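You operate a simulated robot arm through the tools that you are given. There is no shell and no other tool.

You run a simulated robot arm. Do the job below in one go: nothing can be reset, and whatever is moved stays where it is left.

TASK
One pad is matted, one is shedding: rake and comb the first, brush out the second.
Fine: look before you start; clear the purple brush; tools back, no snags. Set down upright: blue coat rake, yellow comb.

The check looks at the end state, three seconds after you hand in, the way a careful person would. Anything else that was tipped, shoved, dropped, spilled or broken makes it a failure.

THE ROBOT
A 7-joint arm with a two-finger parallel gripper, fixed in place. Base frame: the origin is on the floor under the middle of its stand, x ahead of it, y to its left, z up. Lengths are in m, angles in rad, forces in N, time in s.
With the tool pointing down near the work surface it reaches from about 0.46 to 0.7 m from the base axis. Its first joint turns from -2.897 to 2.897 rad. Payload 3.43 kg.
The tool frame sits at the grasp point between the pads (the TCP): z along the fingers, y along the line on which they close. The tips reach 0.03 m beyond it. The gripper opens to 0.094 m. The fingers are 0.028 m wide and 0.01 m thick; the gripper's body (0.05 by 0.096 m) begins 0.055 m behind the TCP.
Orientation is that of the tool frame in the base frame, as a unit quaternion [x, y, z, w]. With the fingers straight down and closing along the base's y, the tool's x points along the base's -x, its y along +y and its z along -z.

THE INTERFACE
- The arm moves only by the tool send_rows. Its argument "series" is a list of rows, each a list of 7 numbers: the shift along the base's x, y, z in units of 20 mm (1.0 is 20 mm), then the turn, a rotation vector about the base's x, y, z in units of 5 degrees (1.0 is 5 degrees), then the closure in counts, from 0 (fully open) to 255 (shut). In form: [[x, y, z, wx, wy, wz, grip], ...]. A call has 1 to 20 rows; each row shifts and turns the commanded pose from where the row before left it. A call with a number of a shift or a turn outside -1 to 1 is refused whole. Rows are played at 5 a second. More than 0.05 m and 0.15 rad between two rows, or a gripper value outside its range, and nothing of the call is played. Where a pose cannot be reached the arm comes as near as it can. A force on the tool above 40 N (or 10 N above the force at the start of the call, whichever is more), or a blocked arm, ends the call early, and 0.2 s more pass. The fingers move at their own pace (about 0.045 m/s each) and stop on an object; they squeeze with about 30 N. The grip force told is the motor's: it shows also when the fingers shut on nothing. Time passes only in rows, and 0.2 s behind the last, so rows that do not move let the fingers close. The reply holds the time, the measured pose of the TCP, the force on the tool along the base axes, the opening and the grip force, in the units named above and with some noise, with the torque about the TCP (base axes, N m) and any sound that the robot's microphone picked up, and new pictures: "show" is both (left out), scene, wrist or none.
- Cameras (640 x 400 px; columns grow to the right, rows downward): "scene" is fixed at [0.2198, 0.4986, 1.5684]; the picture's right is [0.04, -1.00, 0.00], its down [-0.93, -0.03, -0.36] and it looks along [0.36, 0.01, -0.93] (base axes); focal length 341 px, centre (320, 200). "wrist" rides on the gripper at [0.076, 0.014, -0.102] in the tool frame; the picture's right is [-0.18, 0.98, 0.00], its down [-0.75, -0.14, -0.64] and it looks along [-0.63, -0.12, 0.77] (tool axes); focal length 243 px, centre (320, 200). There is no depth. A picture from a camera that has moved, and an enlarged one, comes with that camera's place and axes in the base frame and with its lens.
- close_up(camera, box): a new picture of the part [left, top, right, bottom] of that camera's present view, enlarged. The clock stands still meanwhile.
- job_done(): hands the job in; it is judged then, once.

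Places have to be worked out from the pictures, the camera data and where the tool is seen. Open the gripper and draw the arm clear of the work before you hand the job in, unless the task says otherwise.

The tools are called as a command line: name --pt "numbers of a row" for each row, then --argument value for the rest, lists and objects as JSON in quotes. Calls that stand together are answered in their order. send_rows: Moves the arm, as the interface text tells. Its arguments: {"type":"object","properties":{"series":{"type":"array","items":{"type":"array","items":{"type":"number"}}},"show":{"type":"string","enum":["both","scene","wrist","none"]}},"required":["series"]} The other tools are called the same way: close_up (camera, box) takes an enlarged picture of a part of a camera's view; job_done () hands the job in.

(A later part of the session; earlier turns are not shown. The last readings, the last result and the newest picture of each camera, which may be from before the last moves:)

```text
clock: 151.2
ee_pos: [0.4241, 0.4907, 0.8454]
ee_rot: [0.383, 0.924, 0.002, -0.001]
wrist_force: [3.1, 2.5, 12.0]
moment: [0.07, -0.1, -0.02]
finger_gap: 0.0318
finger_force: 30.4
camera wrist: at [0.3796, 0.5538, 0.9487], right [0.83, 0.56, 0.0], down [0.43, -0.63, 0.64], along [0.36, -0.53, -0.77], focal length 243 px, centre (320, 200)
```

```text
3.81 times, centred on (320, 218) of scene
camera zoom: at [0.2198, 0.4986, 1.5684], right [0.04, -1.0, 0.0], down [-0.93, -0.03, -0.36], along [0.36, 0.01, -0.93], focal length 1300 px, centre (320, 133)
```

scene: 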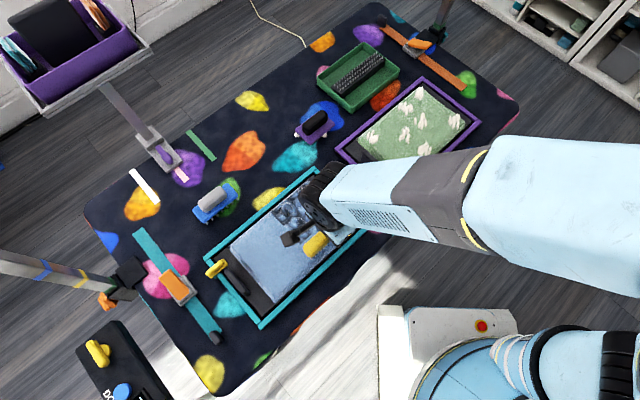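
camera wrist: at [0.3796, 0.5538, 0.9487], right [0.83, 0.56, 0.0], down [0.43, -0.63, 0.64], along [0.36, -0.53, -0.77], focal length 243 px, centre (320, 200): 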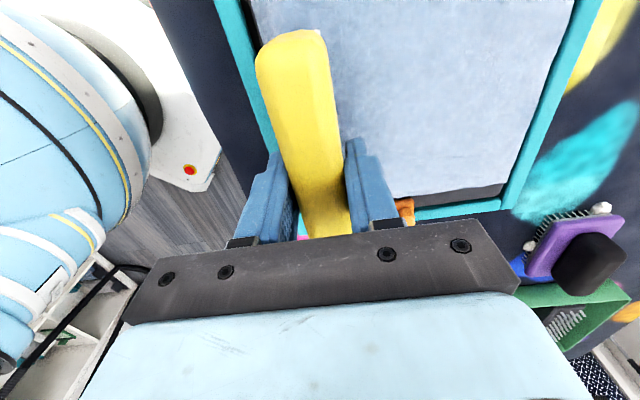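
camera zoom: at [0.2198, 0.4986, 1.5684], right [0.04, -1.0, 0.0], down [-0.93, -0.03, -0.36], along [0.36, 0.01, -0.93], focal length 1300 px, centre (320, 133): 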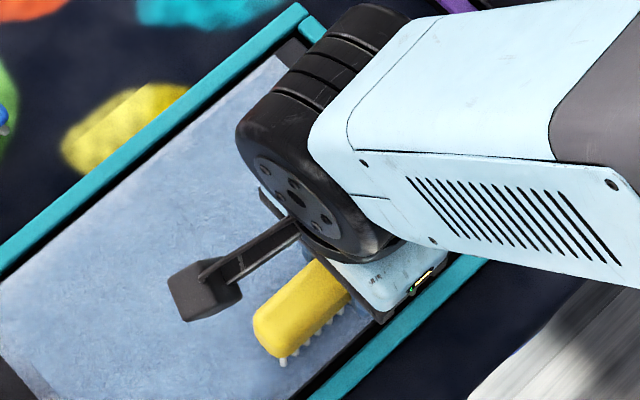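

I'll lift the comb clear and carry it back above its home spot, then inspect the whole pad.

send_rows --pt "0 0 0.5 0 0 0 255" --pt "0 0 1 0 0 0 255" --pt "0 0 1 0 0 0 255" --pt "0 0 1 0 0 0 255" --pt "0.95 0.656 0 0 0 0 255" --pt "0.95 0.656 0 0 0 0 255" --pt "0.95 0.656 0 0 0 0 255" --pt "0.95 0.656 0 0 0 0 255" --pt "0.95 0.656 0 0 0 0 255" --pt "0.95 0.656 0 0 0 0 255" --pt "0.95 0.656 0 0 0 0 255" --pt "0.95 0.656 0 0 0 0 255" --pt "0.95 0.656 0 0 0 0 255" --pt "0.95 0.656 0 0 0 0 255" --pt "0.95 0.656 0 0 0 0 255" --pt "0 0 0 0 0 0 255" --show "both"

close_up --camera "scene" --box '[200, 160, 380, 335]'

```text
clock: 154.6
ee_pos: [0.6332, 0.6358, 0.9129]
ee_rot: [0.382, 0.924, 0.001, 0.0]
wrist_force: [0.5, -0.2, -0.1]
moment: [0.0, -0.01, -0.02]
finger_gap: 0.0315
finger_force: 30.1
camera wrist: at [0.5895, 0.6988, 1.0168], right [0.82, 0.57, 0.0], down [0.43, -0.63, 0.64], along [0.36, -0.53, -0.77], focal length 243 px, centre (320, 200)
```

scene: 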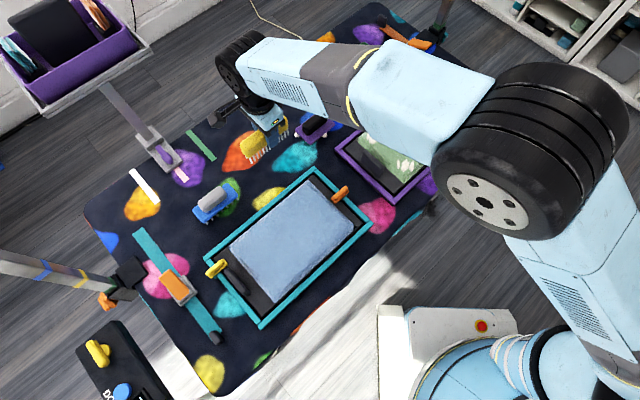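
wrist: 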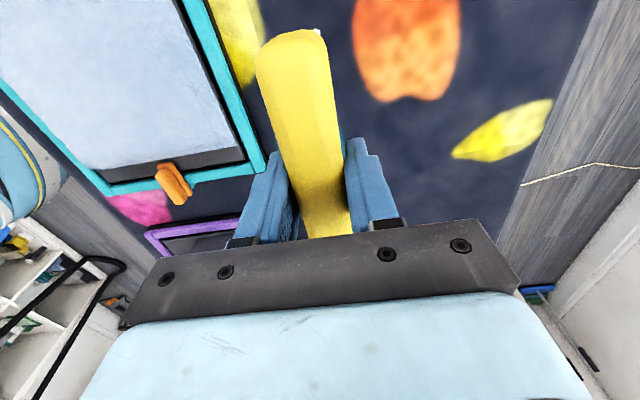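

```text
2.29 times, centred on (290, 248) of scene
camera zoom: at [0.2198, 0.4986, 1.5684], right [0.04, -1.0, 0.0], down [-0.93, -0.03, -0.36], along [0.36, 0.01, -0.93], focal length 780 px, centre (389, 91)
```

zoom: 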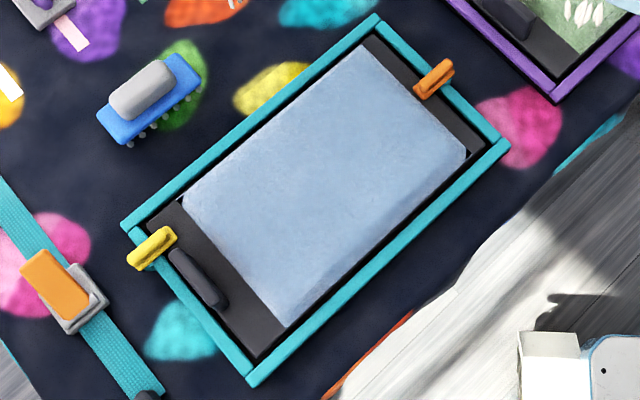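

The matted pad is now entirely smooth. I'll set the comb down at its home, first near the surface and then step by step.

send_rows --pt "0 0 -1 0 0 0 255" --pt "0 0 -1 0 0 0 255" --pt "0 0 -1 0 0 0 255" --pt "0 0 -1 0 0 0 255" --pt "0 0 -0.75 0 0 0 255" --pt "0 0 0 0 0 0 255" --show "none"

send_rows --pt "0 0 -0.15 0 0 0 255" --pt "0 0 0 0 0 0 255" --show "none"

send_rows --pt "0 0 -0.1 0 0 0 255" --pt "0 0 0 0 0 0 255" --show "none"

```text
clock: 156.0
ee_pos: [0.6337, 0.6351, 0.8205]
ee_rot: [0.383, 0.924, 0.001, 0.0]
wrist_force: [-0.4, 0.2, -0.4]
moment: [0.0, 0.01, 0.02]
finger_gap: 0.0317
finger_force: 30.2
```

```text
clock: 156.6
ee_pos: [0.6343, 0.6348, 0.8169]
ee_rot: [0.383, 0.924, 0.0, -0.001]
wrist_force: [0.6, 0.1, -0.1]
moment: [0.04, 0.02, -0.04]
finger_gap: 0.0318
finger_force: 30.4
```

```text
clock: 157.2
ee_pos: [0.6339, 0.6348, 0.8155]
ee_rot: [0.382, 0.924, 0.002, 0.0]
wrist_force: [1.2, -0.3, -0.9]
moment: [0.02, -0.02, 0.02]
finger_gap: 0.0315
finger_force: 30.1
```

send_rows --pt "0 0 -0.15 0 0 0 255" --pt "0 0 0 0 0 0 255" --show "none"

send_rows --pt "0 0 -0.08 0 0 0 255" --pt "0 0 0 0 0 0 255" --show "none"

```text
clock: 157.8
ee_pos: [0.6325, 0.6355, 0.8118]
ee_rot: [0.383, 0.924, 0.002, -0.001]
wrist_force: [0.9, 0.0, -1.4]
moment: [0.03, 0.01, 0.03]
finger_gap: 0.0316
finger_force: 29.7
```

```text
clock: 158.4
ee_pos: [0.6328, 0.6345, 0.8096]
ee_rot: [0.383, 0.924, 0.001, -0.002]
wrist_force: [-0.1, 0.2, -0.9]
moment: [0.0, -0.02, -0.01]
finger_gap: 0.0317
finger_force: 30.2
```

Still free at z≈0.810; I'll continue one millimetre at a time.

send_rows --pt "0 0 -0.05 0 0 0 255" --pt "0 0 0 0 0 0 255" --show "none"

```text
clock: 159.0
ee_pos: [0.6321, 0.6365, 0.8095]
ee_rot: [0.383, 0.924, 0.001, 0.0]
wrist_force: [0.1, 0.3, 4.5]
moment: [-0.03, -0.01, 0.0]
finger_gap: 0.0316
finger_force: 29.6
```

Touchdown at about 5 N. I'll open the fingers gently and check that the comb stands.

send_rows --pt "0 0 0 0 0 0 190" --pt "0 0 0 0 0 0 120" --pt "0 0 0 0 0 0 60" --pt "0 0 0 0 0 0 20" --pt "0 0 0 0 0 0 0" --pt "0 0 0 0 0 0 0" --show "wrist"

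close_up --camera "scene" --box '[230, 120, 320, 195]'

```text
clock: 160.4
ee_pos: [0.6339, 0.6359, 0.8091]
ee_rot: [0.383, 0.924, 0.001, -0.001]
wrist_force: [-0.3, 0.3, 0.0]
moment: [-0.01, 0.0, -0.02]
finger_gap: 0.0937
finger_force: 0.0
camera wrist: at [0.5893, 0.6985, 0.9124], right [0.82, 0.57, 0.0], down [0.43, -0.63, 0.64], along [0.36, -0.53, -0.77], focal length 243 px, centre (320, 200)
```

wrist: 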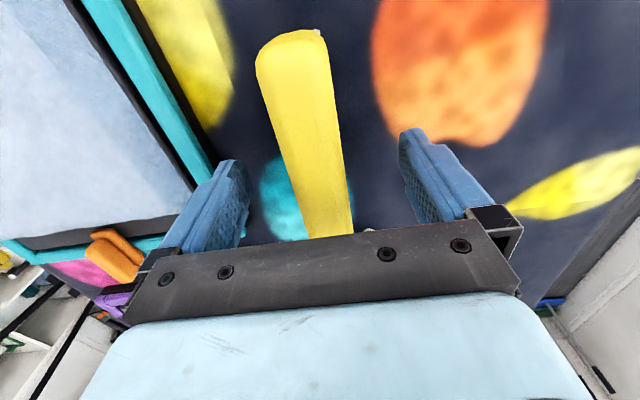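

```text
5.33 times, centred on (275, 158) of scene
camera zoom: at [0.2198, 0.4986, 1.5684], right [0.04, -1.0, 0.0], down [-0.93, -0.03, -0.36], along [0.36, 0.01, -0.93], focal length 1820 px, centre (560, 427)
```

zoom: 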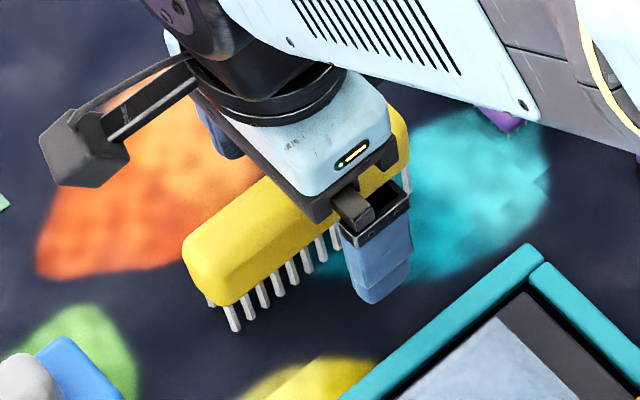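

The comb stands upright at home, released. I'll rise straight up and move above the purple brush.

send_rows --pt "0 0 0.5 0 0 0 0" --pt "0 0 1 0 0 0 0" --pt "0 0 1 0 0 0 0" --pt "0 0 1 0 0 0 0" --pt "0 0 1 0 0 0 0" --pt "0 0 1 0 0 0 0" --pt "0 0 1 0 0 0 0" --pt "0.928 -0.868 0 0 0 0 0" --pt "0.928 -0.868 0 0 0 0 0" --pt "0.928 -0.868 0 0 0 0 0" --pt "0.928 -0.868 0 0 0 0 0" --pt "0.928 -0.868 0 0 0 0 0" --pt "0.928 -0.868 0 0 0 0 0" --pt "0 0 0 0 0 0 0" --show "both"

close_up --camera "wrist" --box '[240, 20, 400, 180]'

close_up --camera "scene" --box '[280, 90, 350, 150]'

close_up --camera "scene" --box '[230, 120, 320, 195]'

```text
clock: 163.4
ee_pos: [0.7456, 0.5301, 0.9384]
ee_rot: [0.382, 0.924, 0.001, -0.001]
wrist_force: [-0.1, 0.2, 0.7]
moment: [0.01, -0.01, -0.01]
finger_gap: 0.0943
finger_force: 0.0
camera wrist: at [0.7009, 0.5934, 1.0409], right [0.82, 0.57, 0.0], down [0.43, -0.63, 0.64], along [0.36, -0.53, -0.77], focal length 243 px, centre (320, 200)
```

scene: 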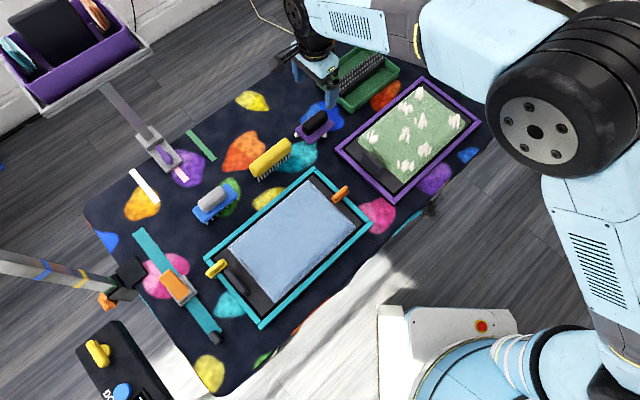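
wrist: 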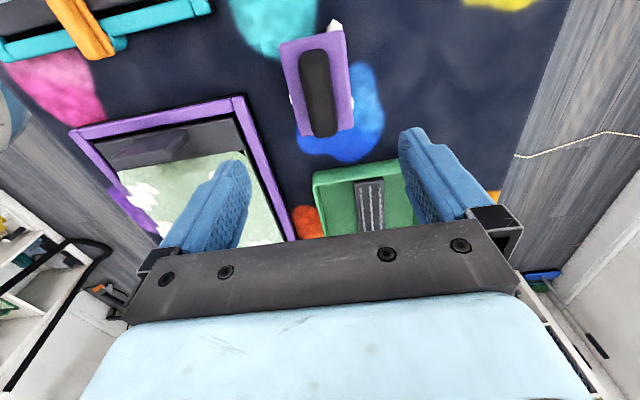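

```text
2.50 times, centred on (320, 100) of wrist
camera zoom: at [0.7009, 0.5934, 1.0409], right [0.82, 0.57, 0.0], down [0.43, -0.63, 0.64], along [0.36, -0.53, -0.77], focal length 606 px, centre (320, 450)
```

zoom: 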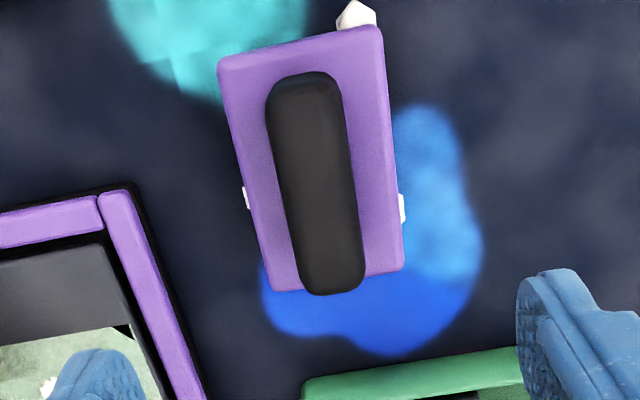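

```text
6.67 times, centred on (315, 120) of scene
camera zoom: at [0.2198, 0.4986, 1.5684], right [0.04, -1.0, 0.0], down [-0.93, -0.03, -0.36], along [0.36, 0.01, -0.93], focal length 2275 px, centre (353, 733)
```

zoom: 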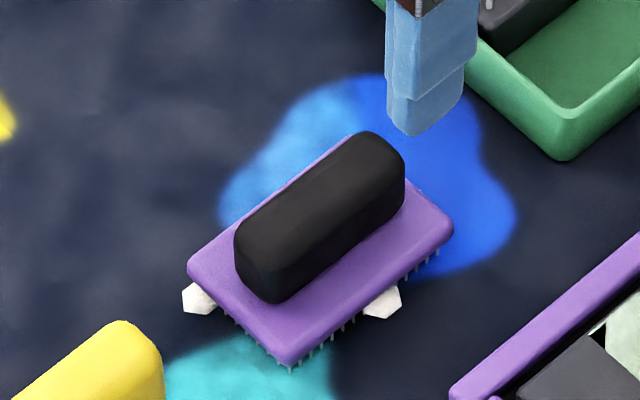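

```text
5.33 times, centred on (275, 158) of scene
camera zoom: at [0.2198, 0.4986, 1.5684], right [0.04, -1.0, 0.0], down [-0.93, -0.03, -0.36], along [0.36, 0.01, -0.93], focal length 1820 px, centre (560, 427)
```

zoom: 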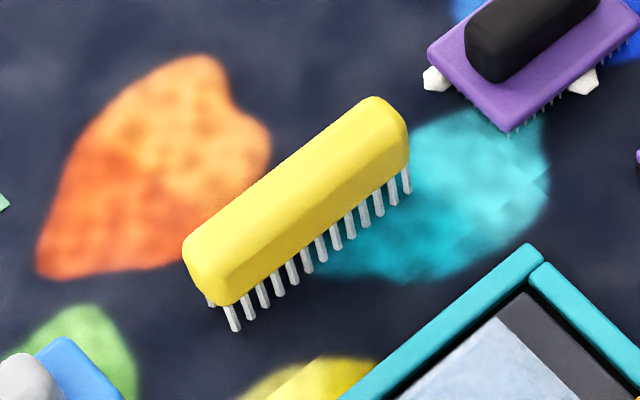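

The comb is back and upright. The brush handle is right under the TCP and aligned, and white clumps stick out at three sides of its plate. I'll narrow the fingers to about 48 mm so the tips will land on the plate beside the handle, then descend to just above it.

send_rows --pt "0 0 -0.9 0 0 0 60" --pt "0 0 -0.9 0 0 0 110" --pt "0 0 -0.9 0 0 0 125" --pt "0 0 -0.9 0 0 0 125" --pt "0 0 -0.9 0 0 0 125" --pt "0 0 0 0 0 0 125" --show "wrist"

close_up --camera "wrist" --box '[220, 20, 420, 220]'

close_up --camera "scene" --box '[280, 90, 350, 150]'

```text
clock: 164.8
ee_pos: [0.744, 0.5295, 0.8472]
ee_rot: [0.383, 0.924, 0.001, -0.001]
wrist_force: [-0.2, 1.1, 0.0]
moment: [0.02, 0.0, -0.01]
finger_gap: 0.0483
finger_force: 0.2
camera wrist: at [0.7001, 0.5932, 0.9514], right [0.82, 0.57, 0.0], down [0.43, -0.63, 0.64], along [0.36, -0.53, -0.77], focal length 243 px, centre (320, 200)
```

wrist: 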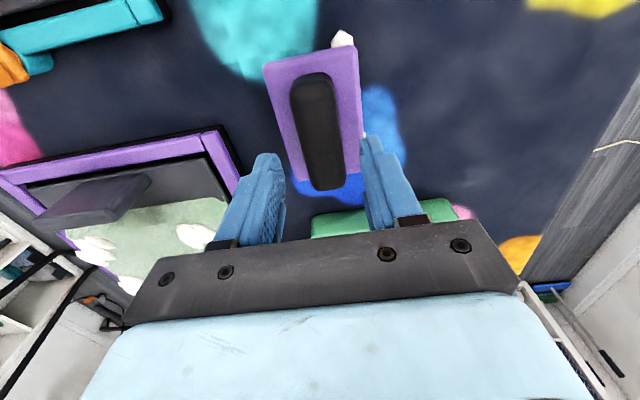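

```text
2.00 times, centred on (320, 120) of wrist
camera zoom: at [0.7001, 0.5932, 0.9514], right [0.82, 0.57, 0.0], down [0.43, -0.63, 0.64], along [0.36, -0.53, -0.77], focal length 485 px, centre (320, 360)
```

zoom: 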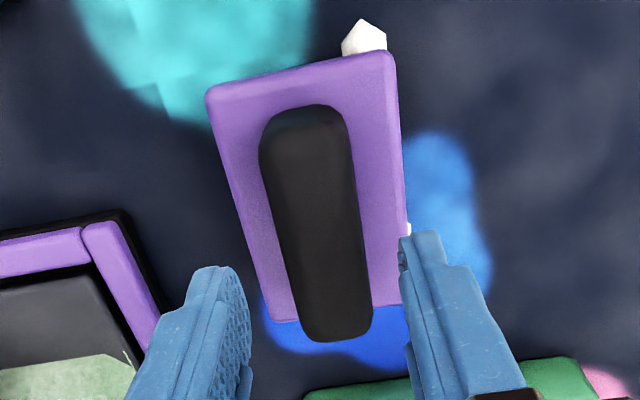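

```text
6.67 times, centred on (315, 120) of scene
camera zoom: at [0.2198, 0.4986, 1.5684], right [0.04, -1.0, 0.0], down [-0.93, -0.03, -0.36], along [0.36, 0.01, -0.93], focal length 2275 px, centre (353, 733)
```

zoom: 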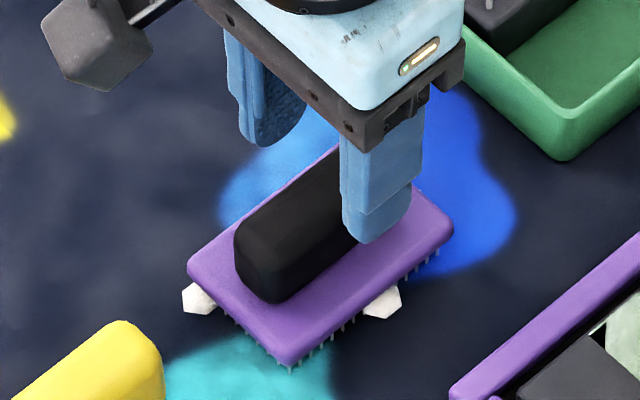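

The handle is within 2 mm of centre and the fingers are ready on both sides of it. I'll go down carefully until the tips meet the plate.

send_rows --pt "0.05 0.05 -0.8 0 0 0 125" --pt "0 0 -0.8 0 0 0 125" --pt "0 0 -0.2 0 0 0 125" --pt "0 0 0 0 0 0 125" --show "none"

send_rows --pt "0 0 -0.1 0 0 0 125" --pt "0 0 -0.1 0 0 0 125" --pt "0 0 0 0 0 0 125" --show "none"

close_up --camera "scene" --box '[280, 90, 350, 150]'

```text
clock: 165.8
ee_pos: [0.7463, 0.5313, 0.8118]
ee_rot: [0.383, 0.924, 0.001, -0.001]
wrist_force: [0.6, 0.2, -0.3]
moment: [0.0, 0.02, -0.04]
finger_gap: 0.048
finger_force: 0.0
```

```text
clock: 166.6
ee_pos: [0.7458, 0.5318, 0.8081]
ee_rot: [0.382, 0.924, 0.001, -0.001]
wrist_force: [0.4, 1.2, 1.1]
moment: [0.0, 0.02, 0.05]
finger_gap: 0.0479
finger_force: 0.1
```

```text
6.67 times, centred on (315, 120) of scene
camera zoom: at [0.2198, 0.4986, 1.5684], right [0.04, -1.0, 0.0], down [-0.93, -0.03, -0.36], along [0.36, 0.01, -0.93], focal length 2275 px, centre (353, 733)
```

zoom: 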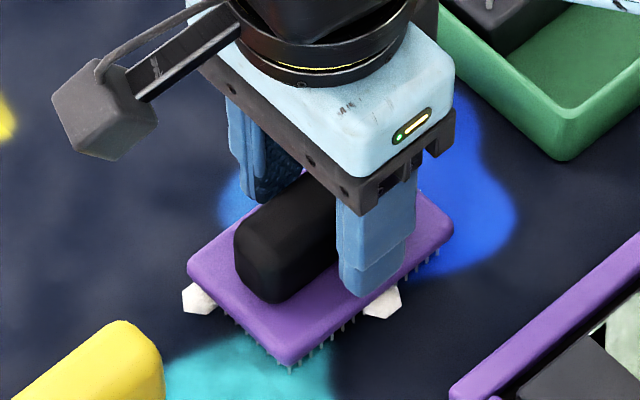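

Tips look close to the plate, with no load yet. I'll continue in 1.5 mm steps.

send_rows --pt "0 0 -0.08 0 0 0 125" --pt "0 0 0 0 0 0 125" --show "none"

send_rows --pt "0 0 -0.08 0 0 0 125" --pt "0 0 0 0 0 0 125" --show "none"

```text
clock: 167.2
ee_pos: [0.7451, 0.5316, 0.8064]
ee_rot: [0.383, 0.924, 0.0, 0.0]
wrist_force: [0.0, -0.9, 1.1]
moment: [-0.03, 0.0, 0.0]
finger_gap: 0.048
finger_force: 0.0
```

```text
clock: 167.8
ee_pos: [0.745, 0.5319, 0.8063]
ee_rot: [0.383, 0.924, 0.001, 0.0]
wrist_force: [0.5, 0.4, 3.7]
moment: [-0.1, 0.06, 0.02]
finger_gap: 0.0477
finger_force: 0.0
```

Light contact with the plate (about 4 N). I'll rise 0.6 mm and close on the handle.

send_rows --pt "0 0 0.04 0 0 0 140" --pt "0 0 0 0 0 0 200" --pt "0 0 0 0 0 0 255" --pt "0 0 0 0 0 0 255" --pt "0 0 0 0 0 0 255" --show "wrist"

close_up --camera "wrist" --box '[220, 20, 420, 220]'

```text
clock: 169.0
ee_pos: [0.7445, 0.5319, 0.8054]
ee_rot: [0.383, 0.924, 0.001, -0.001]
wrist_force: [0.2, 0.5, -0.8]
moment: [-0.04, 0.01, 0.01]
finger_gap: 0.0319
finger_force: 30.0
camera wrist: at [0.7017, 0.5946, 0.9096], right [0.82, 0.57, 0.0], down [0.43, -0.63, 0.64], along [0.36, -0.53, -0.77], focal length 243 px, centre (320, 200)
```

wrist: 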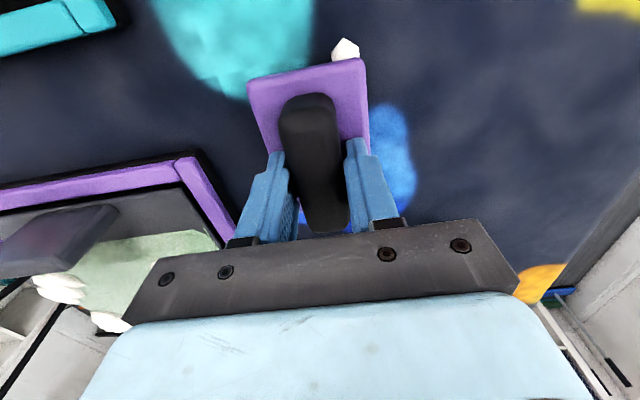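

```text
2.00 times, centred on (320, 120) of wrist
camera zoom: at [0.7017, 0.5946, 0.9096], right [0.82, 0.57, 0.0], down [0.43, -0.63, 0.64], along [0.36, -0.53, -0.77], focal length 485 px, centre (320, 360)
```

zoom: 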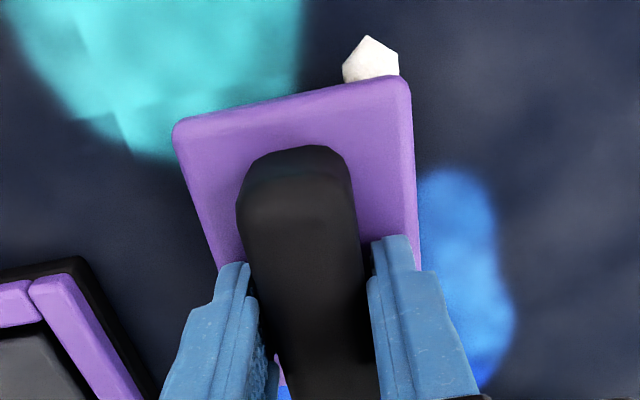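

The brush is gripped on its handle (31.9 mm) with the tips right over the plate; home TCP ≈ (0.745, 0.532, 0.806). Since it's already clogged with clumps, I'll clean it on the pin strip first. Lift, then carry it at height toward the green tray.

send_rows --pt "0 0 0.3 0 0 0 255" --pt "0 0 0.8 0 0 0 255" --pt "0 0 1 0 0 0 255" --pt "0 0 1 0 0 0 255" --pt "0 0 1 0 0 0 255" --pt "0 0 0.9 0 0 0 255" --show "both"

close_up --camera "scene" --box '[280, 80, 360, 150]'

close_up --camera "wrist" --box '[60, 140, 240, 330]'

```text
clock: 170.4
ee_pos: [0.7456, 0.5328, 0.906]
ee_rot: [0.382, 0.924, 0.002, 0.0]
wrist_force: [0.5, 0.3, -1.0]
moment: [0.0, -0.03, -0.01]
finger_gap: 0.0321
finger_force: 30.2
camera wrist: at [0.7015, 0.5949, 1.0095], right [0.82, 0.57, 0.0], down [0.43, -0.63, 0.64], along [0.36, -0.53, -0.77], focal length 243 px, centre (320, 200)
```

scene: 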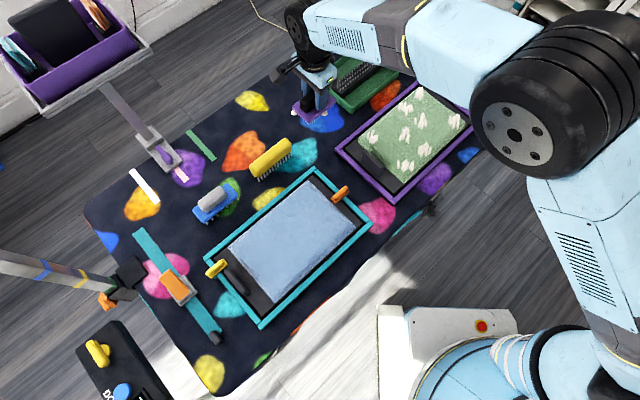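
wrist: 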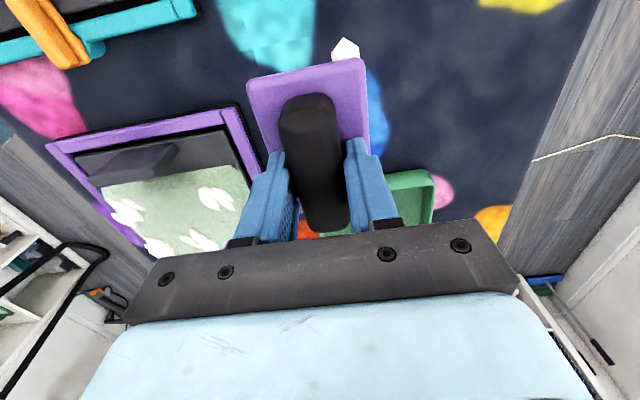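

```text
5.71 times, centred on (320, 115) of scene
camera zoom: at [0.2198, 0.4986, 1.5684], right [0.04, -1.0, 0.0], down [-0.93, -0.03, -0.36], along [0.36, 0.01, -0.93], focal length 1950 px, centre (320, 686)
```

zoom: 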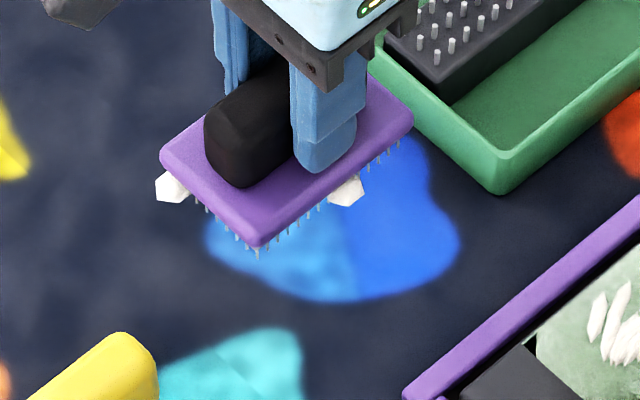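

```text
2.11 times, centred on (150, 235) of wrist
camera zoom: at [0.7015, 0.5949, 1.0095], right [0.82, 0.57, 0.0], down [0.43, -0.63, 0.64], along [0.36, -0.53, -0.77], focal length 511 px, centre (678, 126)
```

zoom: 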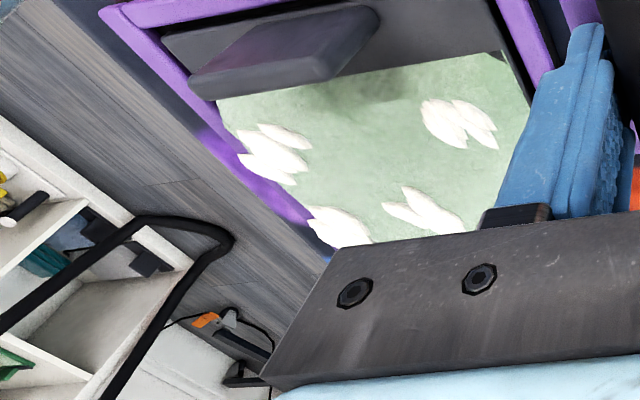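

The clumps ride along with the brush, so it does need clearing. I'll carry it over the pin strip and check reach there.

send_rows --pt "0.906 -0.794 0 0 0 0 255" --pt "0.906 -0.794 0 0 0 0 255" --pt "0.906 -0.794 0 0 0 0 255" --pt "0.906 -0.794 0 0 0 0 255" --pt "0.906 -0.794 0 0 0 0 255" --pt "0.906 -0.794 0 0 0 0 255" --pt "0.906 -0.794 0 0 0 0 255" --pt "0.906 -0.794 0 0 0 0 255" --pt "0.906 -0.794 0 0 0 0 255" --pt "0 0 0 0 0 0 255" --show "both"

close_up --camera "scene" --box '[310, 30, 420, 120]'

close_up --camera "wrist" --box '[200, 0, 520, 240]'

```text
clock: 172.6
ee_pos: [0.9086, 0.3895, 0.9064]
ee_rot: [0.382, 0.924, 0.001, -0.001]
wrist_force: [-0.2, 1.2, -1.9]
moment: [0.0, 0.0, 0.0]
finger_gap: 0.0321
finger_force: 30.2
camera wrist: at [0.8645, 0.4531, 1.0087], right [0.82, 0.57, 0.0], down [0.43, -0.63, 0.64], along [0.36, -0.53, -0.77], focal length 243 px, centre (320, 200)
```

scene: 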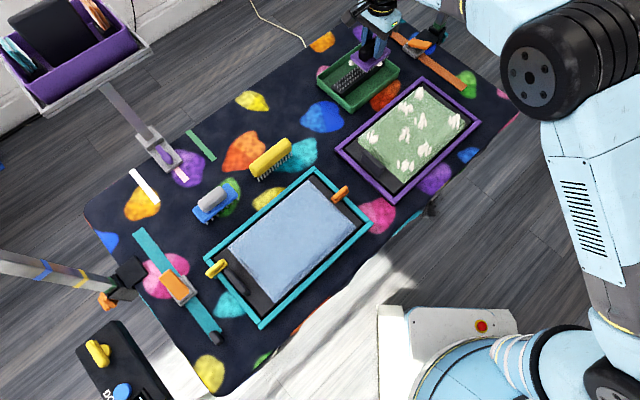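
wrist: 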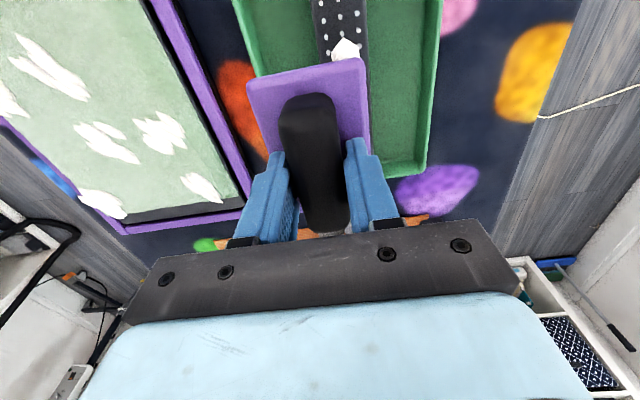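

```text
4.44 times, centred on (365, 75) of scene
camera zoom: at [0.2198, 0.4986, 1.5684], right [0.04, -1.0, 0.0], down [-0.93, -0.03, -0.36], along [0.36, 0.01, -0.93], focal length 1517 px, centre (120, 756)
```

zoom: 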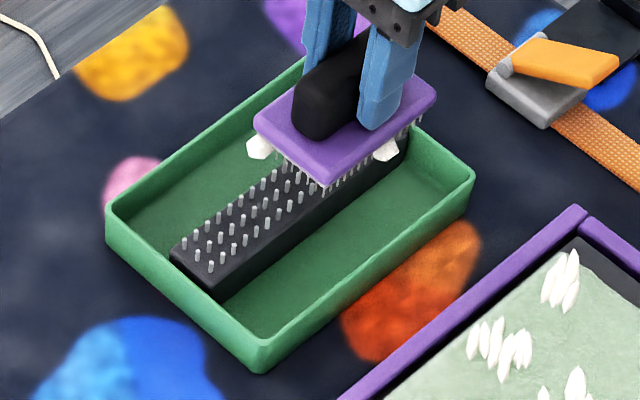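

```text
1.67 times, centred on (360, 120) of wrist
camera zoom: at [0.8645, 0.4531, 1.0087], right [0.82, 0.57, 0.0], down [0.43, -0.63, 0.64], along [0.36, -0.53, -0.77], focal length 404 px, centre (253, 333)
```

zoom: 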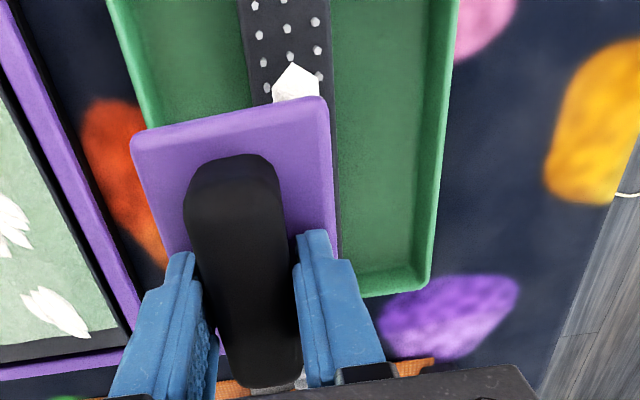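

Reach is fine even here. The brush is inside the tray's walls with its outer half over the strip, whose centre is at e1≈0.944. I'll lower it toward the pins in steps.

send_rows --pt "0 0 -1 0 0 0 255" --pt "0 0 -0.8 0 0 0 255" --pt "0 0 0 0 0 0 255" --show "none"

send_rows --pt "0 0 -0.3 0 0 0 255" --pt "0 0 -0.2 0 0 0 255" --pt "0 0 0 0 0 0 255" --show "wrist"

close_up --camera "scene" --box '[330, 40, 410, 100]'

```text
clock: 173.4
ee_pos: [0.9097, 0.3885, 0.869]
ee_rot: [0.382, 0.924, 0.001, -0.001]
wrist_force: [0.0, 0.3, -1.2]
moment: [0.01, -0.02, 0.01]
finger_gap: 0.032
finger_force: 29.6
```

```text
clock: 174.2
ee_pos: [0.9077, 0.3885, 0.8604]
ee_rot: [0.383, 0.924, 0.001, 0.0]
wrist_force: [0.4, 0.7, -1.0]
moment: [0.01, -0.02, 0.01]
finger_gap: 0.0318
finger_force: 29.5
camera wrist: at [0.8637, 0.4518, 0.9635], right [0.82, 0.57, 0.0], down [0.43, -0.63, 0.64], along [0.36, -0.53, -0.77], focal length 243 px, centre (320, 200)
```

wrist: 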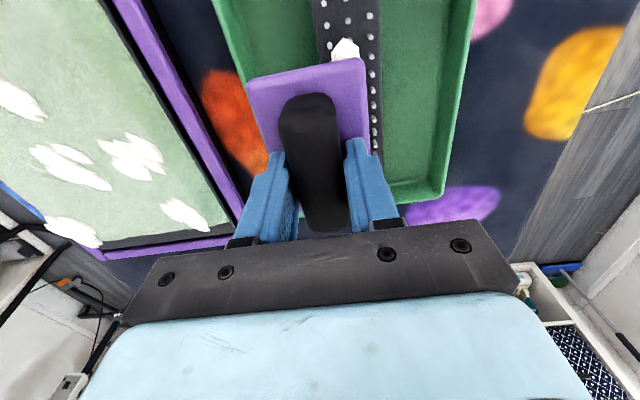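

```text
6.67 times, centred on (370, 70) of scene
camera zoom: at [0.2198, 0.4986, 1.5684], right [0.04, -1.0, 0.0], down [-0.93, -0.03, -0.36], along [0.36, 0.01, -0.93], focal length 2275 px, centre (-13, 1067)
```

zoom: 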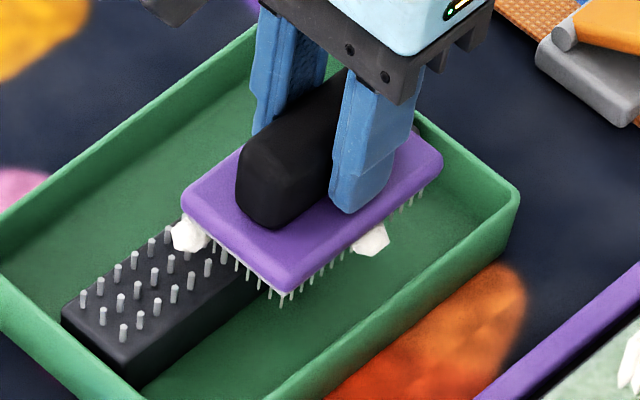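

The view is good: the bristles hover just above the pins. I'll continue down in 2 mm steps to contact.

send_rows --pt "0 0 -0.2 0 0 0 255" --pt "0 0 0 0 0 0 255" --show "none"

send_rows --pt "0 0 -0.15 0 0 0 255" --pt "0 0 0 0 0 0 255" --show "none"

send_rows --pt "0 0 -0.1 0 0 0 255" --pt "0 0 0 0 0 0 255" --show "none"

close_up --camera "scene" --box '[330, 40, 410, 100]'

```text
clock: 174.8
ee_pos: [0.9088, 0.3883, 0.8561]
ee_rot: [0.383, 0.924, 0.001, 0.0]
wrist_force: [-0.3, 0.8, -0.9]
moment: [-0.02, -0.01, -0.03]
finger_gap: 0.0319
finger_force: 30.1
```

```text
clock: 175.4
ee_pos: [0.9084, 0.3891, 0.8541]
ee_rot: [0.383, 0.924, 0.001, 0.0]
wrist_force: [-0.4, 0.1, -0.1]
moment: [0.0, 0.05, 0.01]
finger_gap: 0.0318
finger_force: 29.9
```

```text
clock: 176.0
ee_pos: [0.9092, 0.3884, 0.853]
ee_rot: [0.382, 0.924, 0.001, 0.0]
wrist_force: [-0.8, 0.2, 5.3]
moment: [0.1, 0.06, -0.01]
finger_gap: 0.0319
finger_force: 29.8
```

```text
6.67 times, centred on (370, 70) of scene
camera zoom: at [0.2198, 0.4986, 1.5684], right [0.04, -1.0, 0.0], down [-0.93, -0.03, -0.36], along [0.36, 0.01, -0.93], focal length 2275 px, centre (-13, 1067)
```

zoom: 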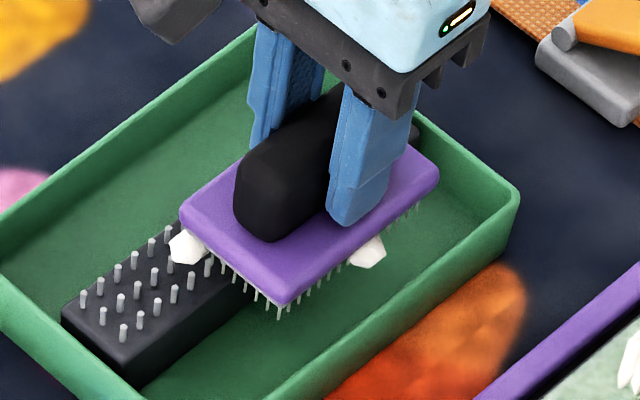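

Contact at z≈0.853 with about 6 N. I'll draw the brush slowly outward across the strip and watch the drag.

send_rows --pt "0.14 0.14 0 0 0 0 255" --pt "0.14 0.14 0 0 0 0 255" --pt "0.14 0.14 0 0 0 0 255" --show "none"

send_rows --pt "0.14 0.14 0 0 0 0 255" --pt "0.14 0.14 0 0 0 0 255" --pt "0.14 0.14 0 0 0 0 255" --show "none"

close_up --camera "scene" --box '[330, 40, 410, 100]'

```text
clock: 176.8
ee_pos: [0.9164, 0.3959, 0.8526]
ee_rot: [0.382, 0.924, 0.001, -0.001]
wrist_force: [-3.4, -1.3, 10.8]
moment: [-0.01, 0.08, 0.04]
finger_gap: 0.032
finger_force: 29.7
```

```text
clock: 177.6
ee_pos: [0.9251, 0.4053, 0.851]
ee_rot: [0.383, 0.924, 0.0, 0.0]
wrist_force: [-3.5, -4.6, 15.4]
moment: [-0.09, 0.04, 0.01]
finger_gap: 0.0318
finger_force: 29.6
```

```text
6.67 times, centred on (370, 70) of scene
camera zoom: at [0.2198, 0.4986, 1.5684], right [0.04, -1.0, 0.0], down [-0.93, -0.03, -0.36], along [0.36, 0.01, -0.93], focal length 2275 px, centre (-13, 1067)
```

zoom: 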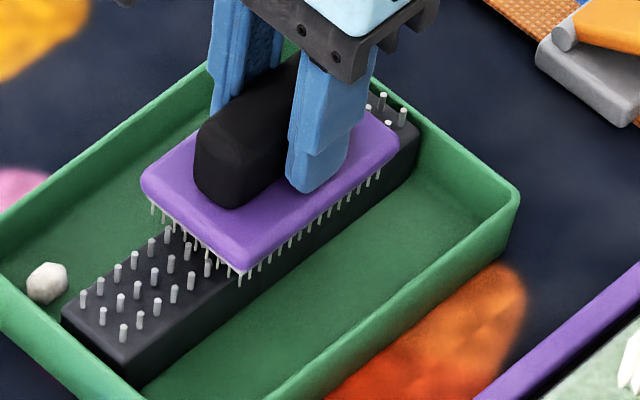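

It works: the clumps have come off the brush, and one lies in the tray. I'll continue outward across the strip a bit, then come back to clear the rest.

send_rows --pt "0.14 0.14 0.02 0 0 0 255" --pt "0.14 0.14 0 0 0 0 255" --pt "0.14 0.14 0 0 0 0 255" --show "none"

send_rows --pt "0.14 0.14 0 0 0 0 255" --pt "0.14 0.14 0 0 0 0 255" --show "wrist"

close_up --camera "scene" --box '[320, 30, 410, 110]'

close_up --camera "wrist" --box '[200, 0, 520, 240]'

```text
clock: 178.4
ee_pos: [0.9331, 0.4144, 0.8519]
ee_rot: [0.383, 0.924, 0.002, 0.0]
wrist_force: [-4.0, -4.5, 14.2]
moment: [-0.11, 0.11, 0.0]
finger_gap: 0.0321
finger_force: 30.4
```

```text
clock: 179.0
ee_pos: [0.94, 0.4191, 0.8513]
ee_rot: [0.382, 0.924, 0.001, 0.0]
wrist_force: [-2.4, -3.0, 14.5]
moment: [-0.11, 0.11, 0.01]
finger_gap: 0.0319
finger_force: 29.9
camera wrist: at [0.8945, 0.4829, 0.9552], right [0.82, 0.57, 0.0], down [0.43, -0.63, 0.64], along [0.36, -0.53, -0.77], focal length 243 px, centre (320, 200)
```

wrist: 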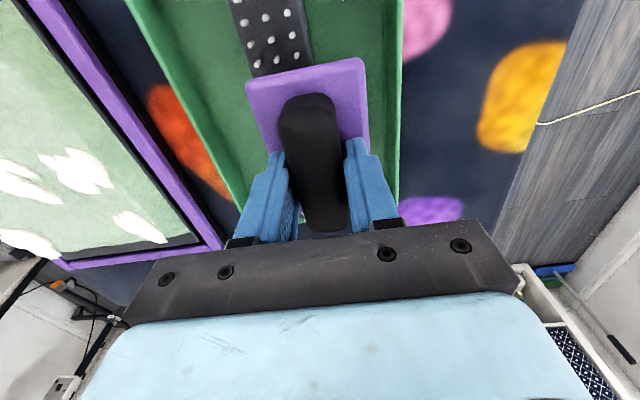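

```text
5.00 times, centred on (365, 70) of scene
camera zoom: at [0.2198, 0.4986, 1.5684], right [0.04, -1.0, 0.0], down [-0.93, -0.03, -0.36], along [0.36, 0.01, -0.93], focal length 1706 px, centre (95, 850)
```

zoom: 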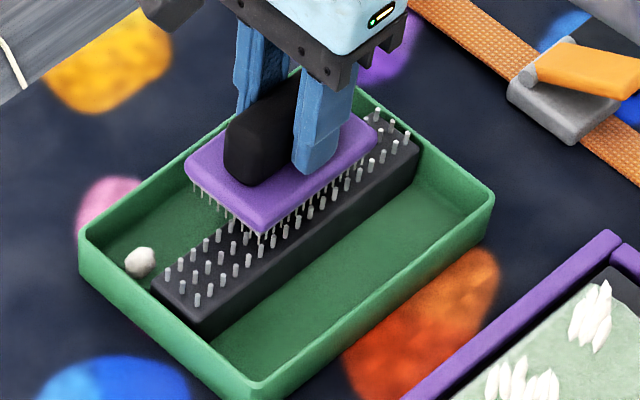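

```text
1.67 times, centred on (360, 120) of wrist
camera zoom: at [0.8945, 0.4829, 0.9552], right [0.82, 0.57, 0.0], down [0.43, -0.63, 0.64], along [0.36, -0.53, -0.77], focal length 404 px, centre (253, 333)
```

zoom: 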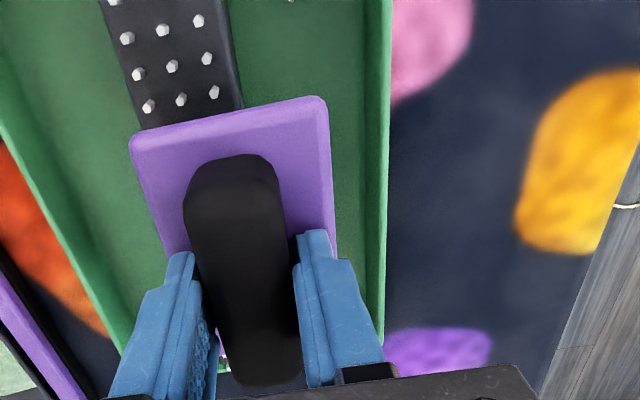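

The brush looks clear on the visible sides. I'll drag it back across the strip toward me to clear any bristles left.

send_rows --pt "-0.14 -0.14 0.03 0 0 0 255" --pt "-0.14 -0.14 0 0 0 0 255" --pt "-0.14 -0.14 0 0 0 0 255" --pt "-0.14 -0.14 0 0 0 0 255" --show "none"

send_rows --pt "-0.14 -0.14 0 0 0 0 255" --pt "-0.14 -0.14 0 0 0 0 255" --pt "-0.14 -0.14 0 0 0 0 255" --pt "-0.14 -0.14 0 0 0 0 255" --show "none"

close_up --camera "scene" --box '[320, 30, 410, 110]'

```text
clock: 180.0
ee_pos: [0.9287, 0.4084, 0.8517]
ee_rot: [0.383, 0.924, 0.002, -0.001]
wrist_force: [1.3, 1.7, 5.4]
moment: [0.02, -0.08, 0.0]
finger_gap: 0.032
finger_force: 30.2
```

```text
clock: 181.0
ee_pos: [0.9171, 0.3967, 0.8514]
ee_rot: [0.383, 0.924, 0.001, 0.0]
wrist_force: [1.4, 1.8, 7.3]
moment: [0.04, -0.04, 0.04]
finger_gap: 0.032
finger_force: 29.8
```

```text
5.00 times, centred on (365, 70) of scene
camera zoom: at [0.2198, 0.4986, 1.5684], right [0.04, -1.0, 0.0], down [-0.93, -0.03, -0.36], along [0.36, 0.01, -0.93], focal length 1706 px, centre (95, 850)
```

zoom: 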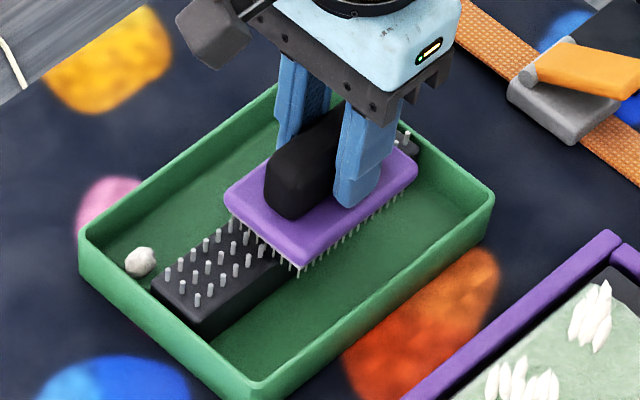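

Drag stays light and the brush is clean on all visible sides. Next is the shedding pad, with eight tufts in a 4×3 layout. I'll lift out of the tray and carry the brush over the far end lane of the green pad, away from its dark bar.

send_rows --pt "0 0 0.5 0 0 0 255" --pt "0 0 1 0 0 0 255" --pt "0 0 1 0 0 0 255" --pt "0 0 1 0 0 0 255" --pt "-0.508 -0.968 0 0 0 0 255" --pt "-0.508 -0.968 0 0 0 0 255" --pt "-0.508 -0.968 0 0 0 0 255" --pt "-0.508 -0.968 0 0 0 0 255" --pt "-0.508 -0.968 0 0 0 0 255" --pt "-0.508 -0.968 0 0 0 0 255" --pt "-0.508 -0.968 0 0 0 0 255" --pt "-0.508 -0.968 0 0 0 0 255" --pt "0 0 0 0 0 0 255" --show "both"

close_up --camera "scene" --box '[310, 30, 490, 210]'

close_up --camera "wrist" --box '[160, 0, 480, 240]'

```text
clock: 183.8
ee_pos: [0.836, 0.2426, 0.9215]
ee_rot: [0.382, 0.924, 0.001, -0.001]
wrist_force: [0.5, 0.0, -1.8]
moment: [-0.02, 0.0, 0.0]
finger_gap: 0.0316
finger_force: 30.2
camera wrist: at [0.7912, 0.3057, 1.0251], right [0.82, 0.57, 0.0], down [0.43, -0.63, 0.64], along [0.36, -0.53, -0.77], focal length 243 px, centre (320, 200)
```

scene: 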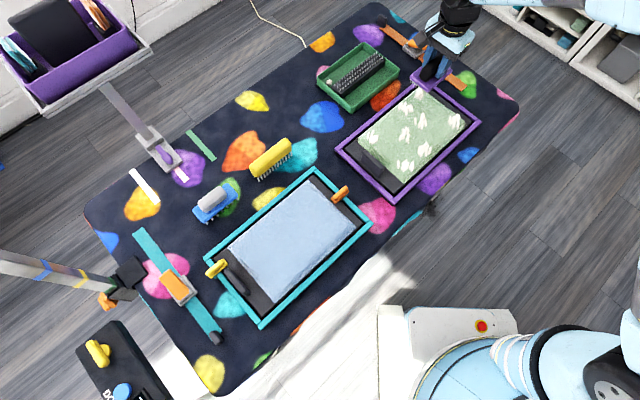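
wrist: 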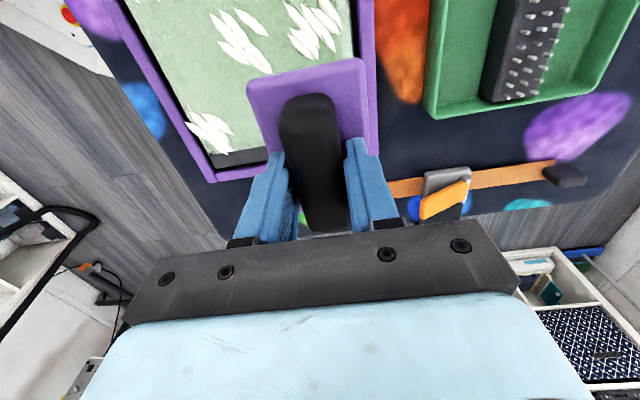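

```text
2.22 times, centred on (400, 120) of scene
camera zoom: at [0.2198, 0.4986, 1.5684], right [0.04, -1.0, 0.0], down [-0.93, -0.03, -0.36], along [0.36, 0.01, -0.93], focal length 758 px, centre (142, 378)
```

zoom: 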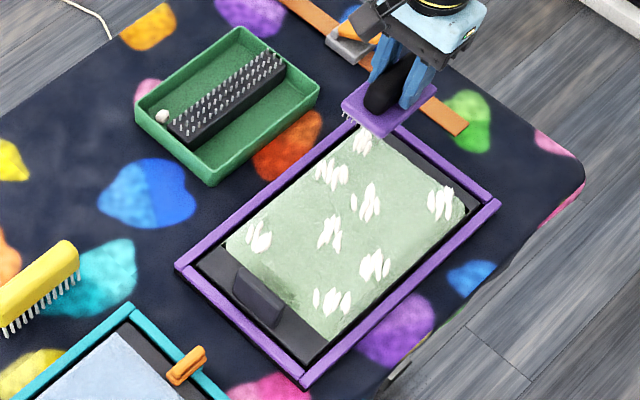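

```text
1.67 times, centred on (320, 120) of wrist
camera zoom: at [0.7912, 0.3057, 1.0251], right [0.82, 0.57, 0.0], down [0.43, -0.63, 0.64], along [0.36, -0.53, -0.77], focal length 404 px, centre (320, 333)
```

zoom: 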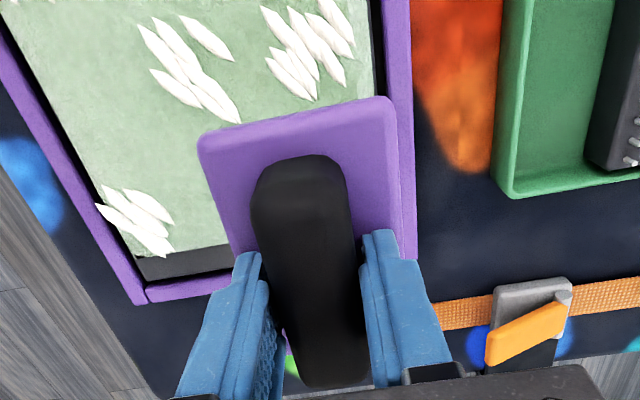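

The brush hangs over the far corner lane; I'll shift 5 mm inward from the rim and lower to near the coat.

send_rows --pt "-0.17 -0.17 -0.9 0 0 0 255" --pt "0 0 -0.9 0 0 0 255" --pt "0 0 -0.9 0 0 0 255" --pt "0 0 -0.7 0 0 0 255" --pt "0 0 0 0 0 0 255" --show "none"

send_rows --pt "0 0 -0.2 0 0 0 255" --pt "0 0 0 0 0 0 255" --show "none"

send_rows --pt "0 0 -0.1 0 0 0 255" --pt "0 0 0 0 0 0 255" --show "wrist"

close_up --camera "scene" --box '[380, 60, 490, 150]'

```text
clock: 185.0
ee_pos: [0.8312, 0.2395, 0.854]
ee_rot: [0.383, 0.924, 0.001, 0.0]
wrist_force: [-0.1, -0.1, -1.1]
moment: [0.01, 0.0, -0.03]
finger_gap: 0.0316
finger_force: 30.1
```

```text
clock: 185.6
ee_pos: [0.8313, 0.2384, 0.85]
ee_rot: [0.383, 0.924, 0.002, -0.001]
wrist_force: [-1.1, -0.3, -1.1]
moment: [0.02, -0.01, 0.02]
finger_gap: 0.032
finger_force: 30.6
```

```text
clock: 186.2
ee_pos: [0.8322, 0.239, 0.8492]
ee_rot: [0.382, 0.924, 0.002, 0.0]
wrist_force: [-0.4, 1.6, -1.5]
moment: [0.0, 0.01, -0.03]
finger_gap: 0.0321
finger_force: 30.1
camera wrist: at [0.7876, 0.3024, 0.9519], right [0.82, 0.57, 0.0], down [0.43, -0.63, 0.64], along [0.36, -0.53, -0.77], focal length 243 px, centre (320, 200)
```

wrist: 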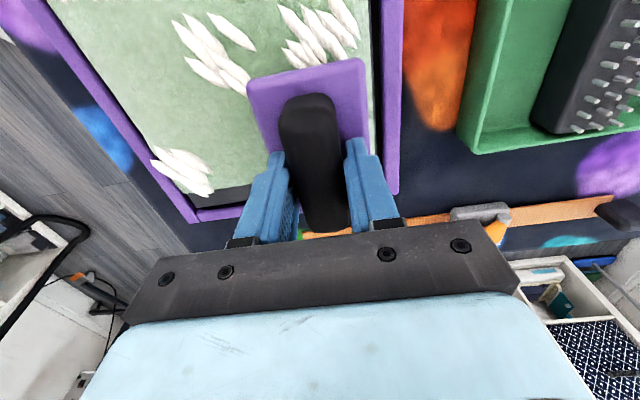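

```text
4.44 times, centred on (435, 105) of scene
camera zoom: at [0.2198, 0.4986, 1.5684], right [0.04, -1.0, 0.0], down [-0.93, -0.03, -0.36], along [0.36, 0.01, -0.93], focal length 1517 px, centre (-191, 622)
```

zoom: 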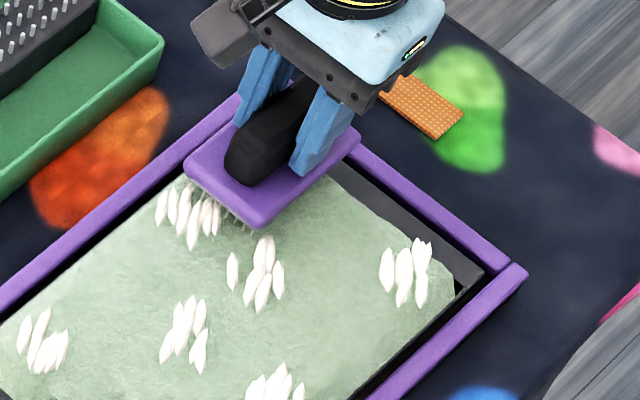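

Brush just above the coat; continuing down in small steps to contact.

send_rows --pt "0 0 -0.12 0 0 0 255" --pt "0 0 0 0 0 0 255" --show "none"

send_rows --pt "0 0 -0.07 0 0 0 255" --pt "0 0 0 0 0 0 255" --show "none"

send_rows --pt "0 0 -0.05 0 0 0 255" --pt "0 0 0 0 0 0 255" --show "none"

```text
clock: 186.8
ee_pos: [0.8321, 0.2389, 0.8468]
ee_rot: [0.383, 0.924, 0.001, 0.0]
wrist_force: [0.5, 0.3, -1.1]
moment: [-0.05, -0.02, 0.0]
finger_gap: 0.0321
finger_force: 29.9
```

```text
clock: 187.4
ee_pos: [0.8328, 0.239, 0.8437]
ee_rot: [0.383, 0.924, 0.001, 0.0]
wrist_force: [0.1, 0.0, -0.3]
moment: [0.0, 0.01, 0.02]
finger_gap: 0.0321
finger_force: 29.9
```

```text
clock: 188.0
ee_pos: [0.8313, 0.2382, 0.8438]
ee_rot: [0.384, 0.924, 0.001, 0.0]
wrist_force: [0.5, -0.4, -1.4]
moment: [-0.02, 0.02, 0.01]
finger_gap: 0.0319
finger_force: 30.1
```

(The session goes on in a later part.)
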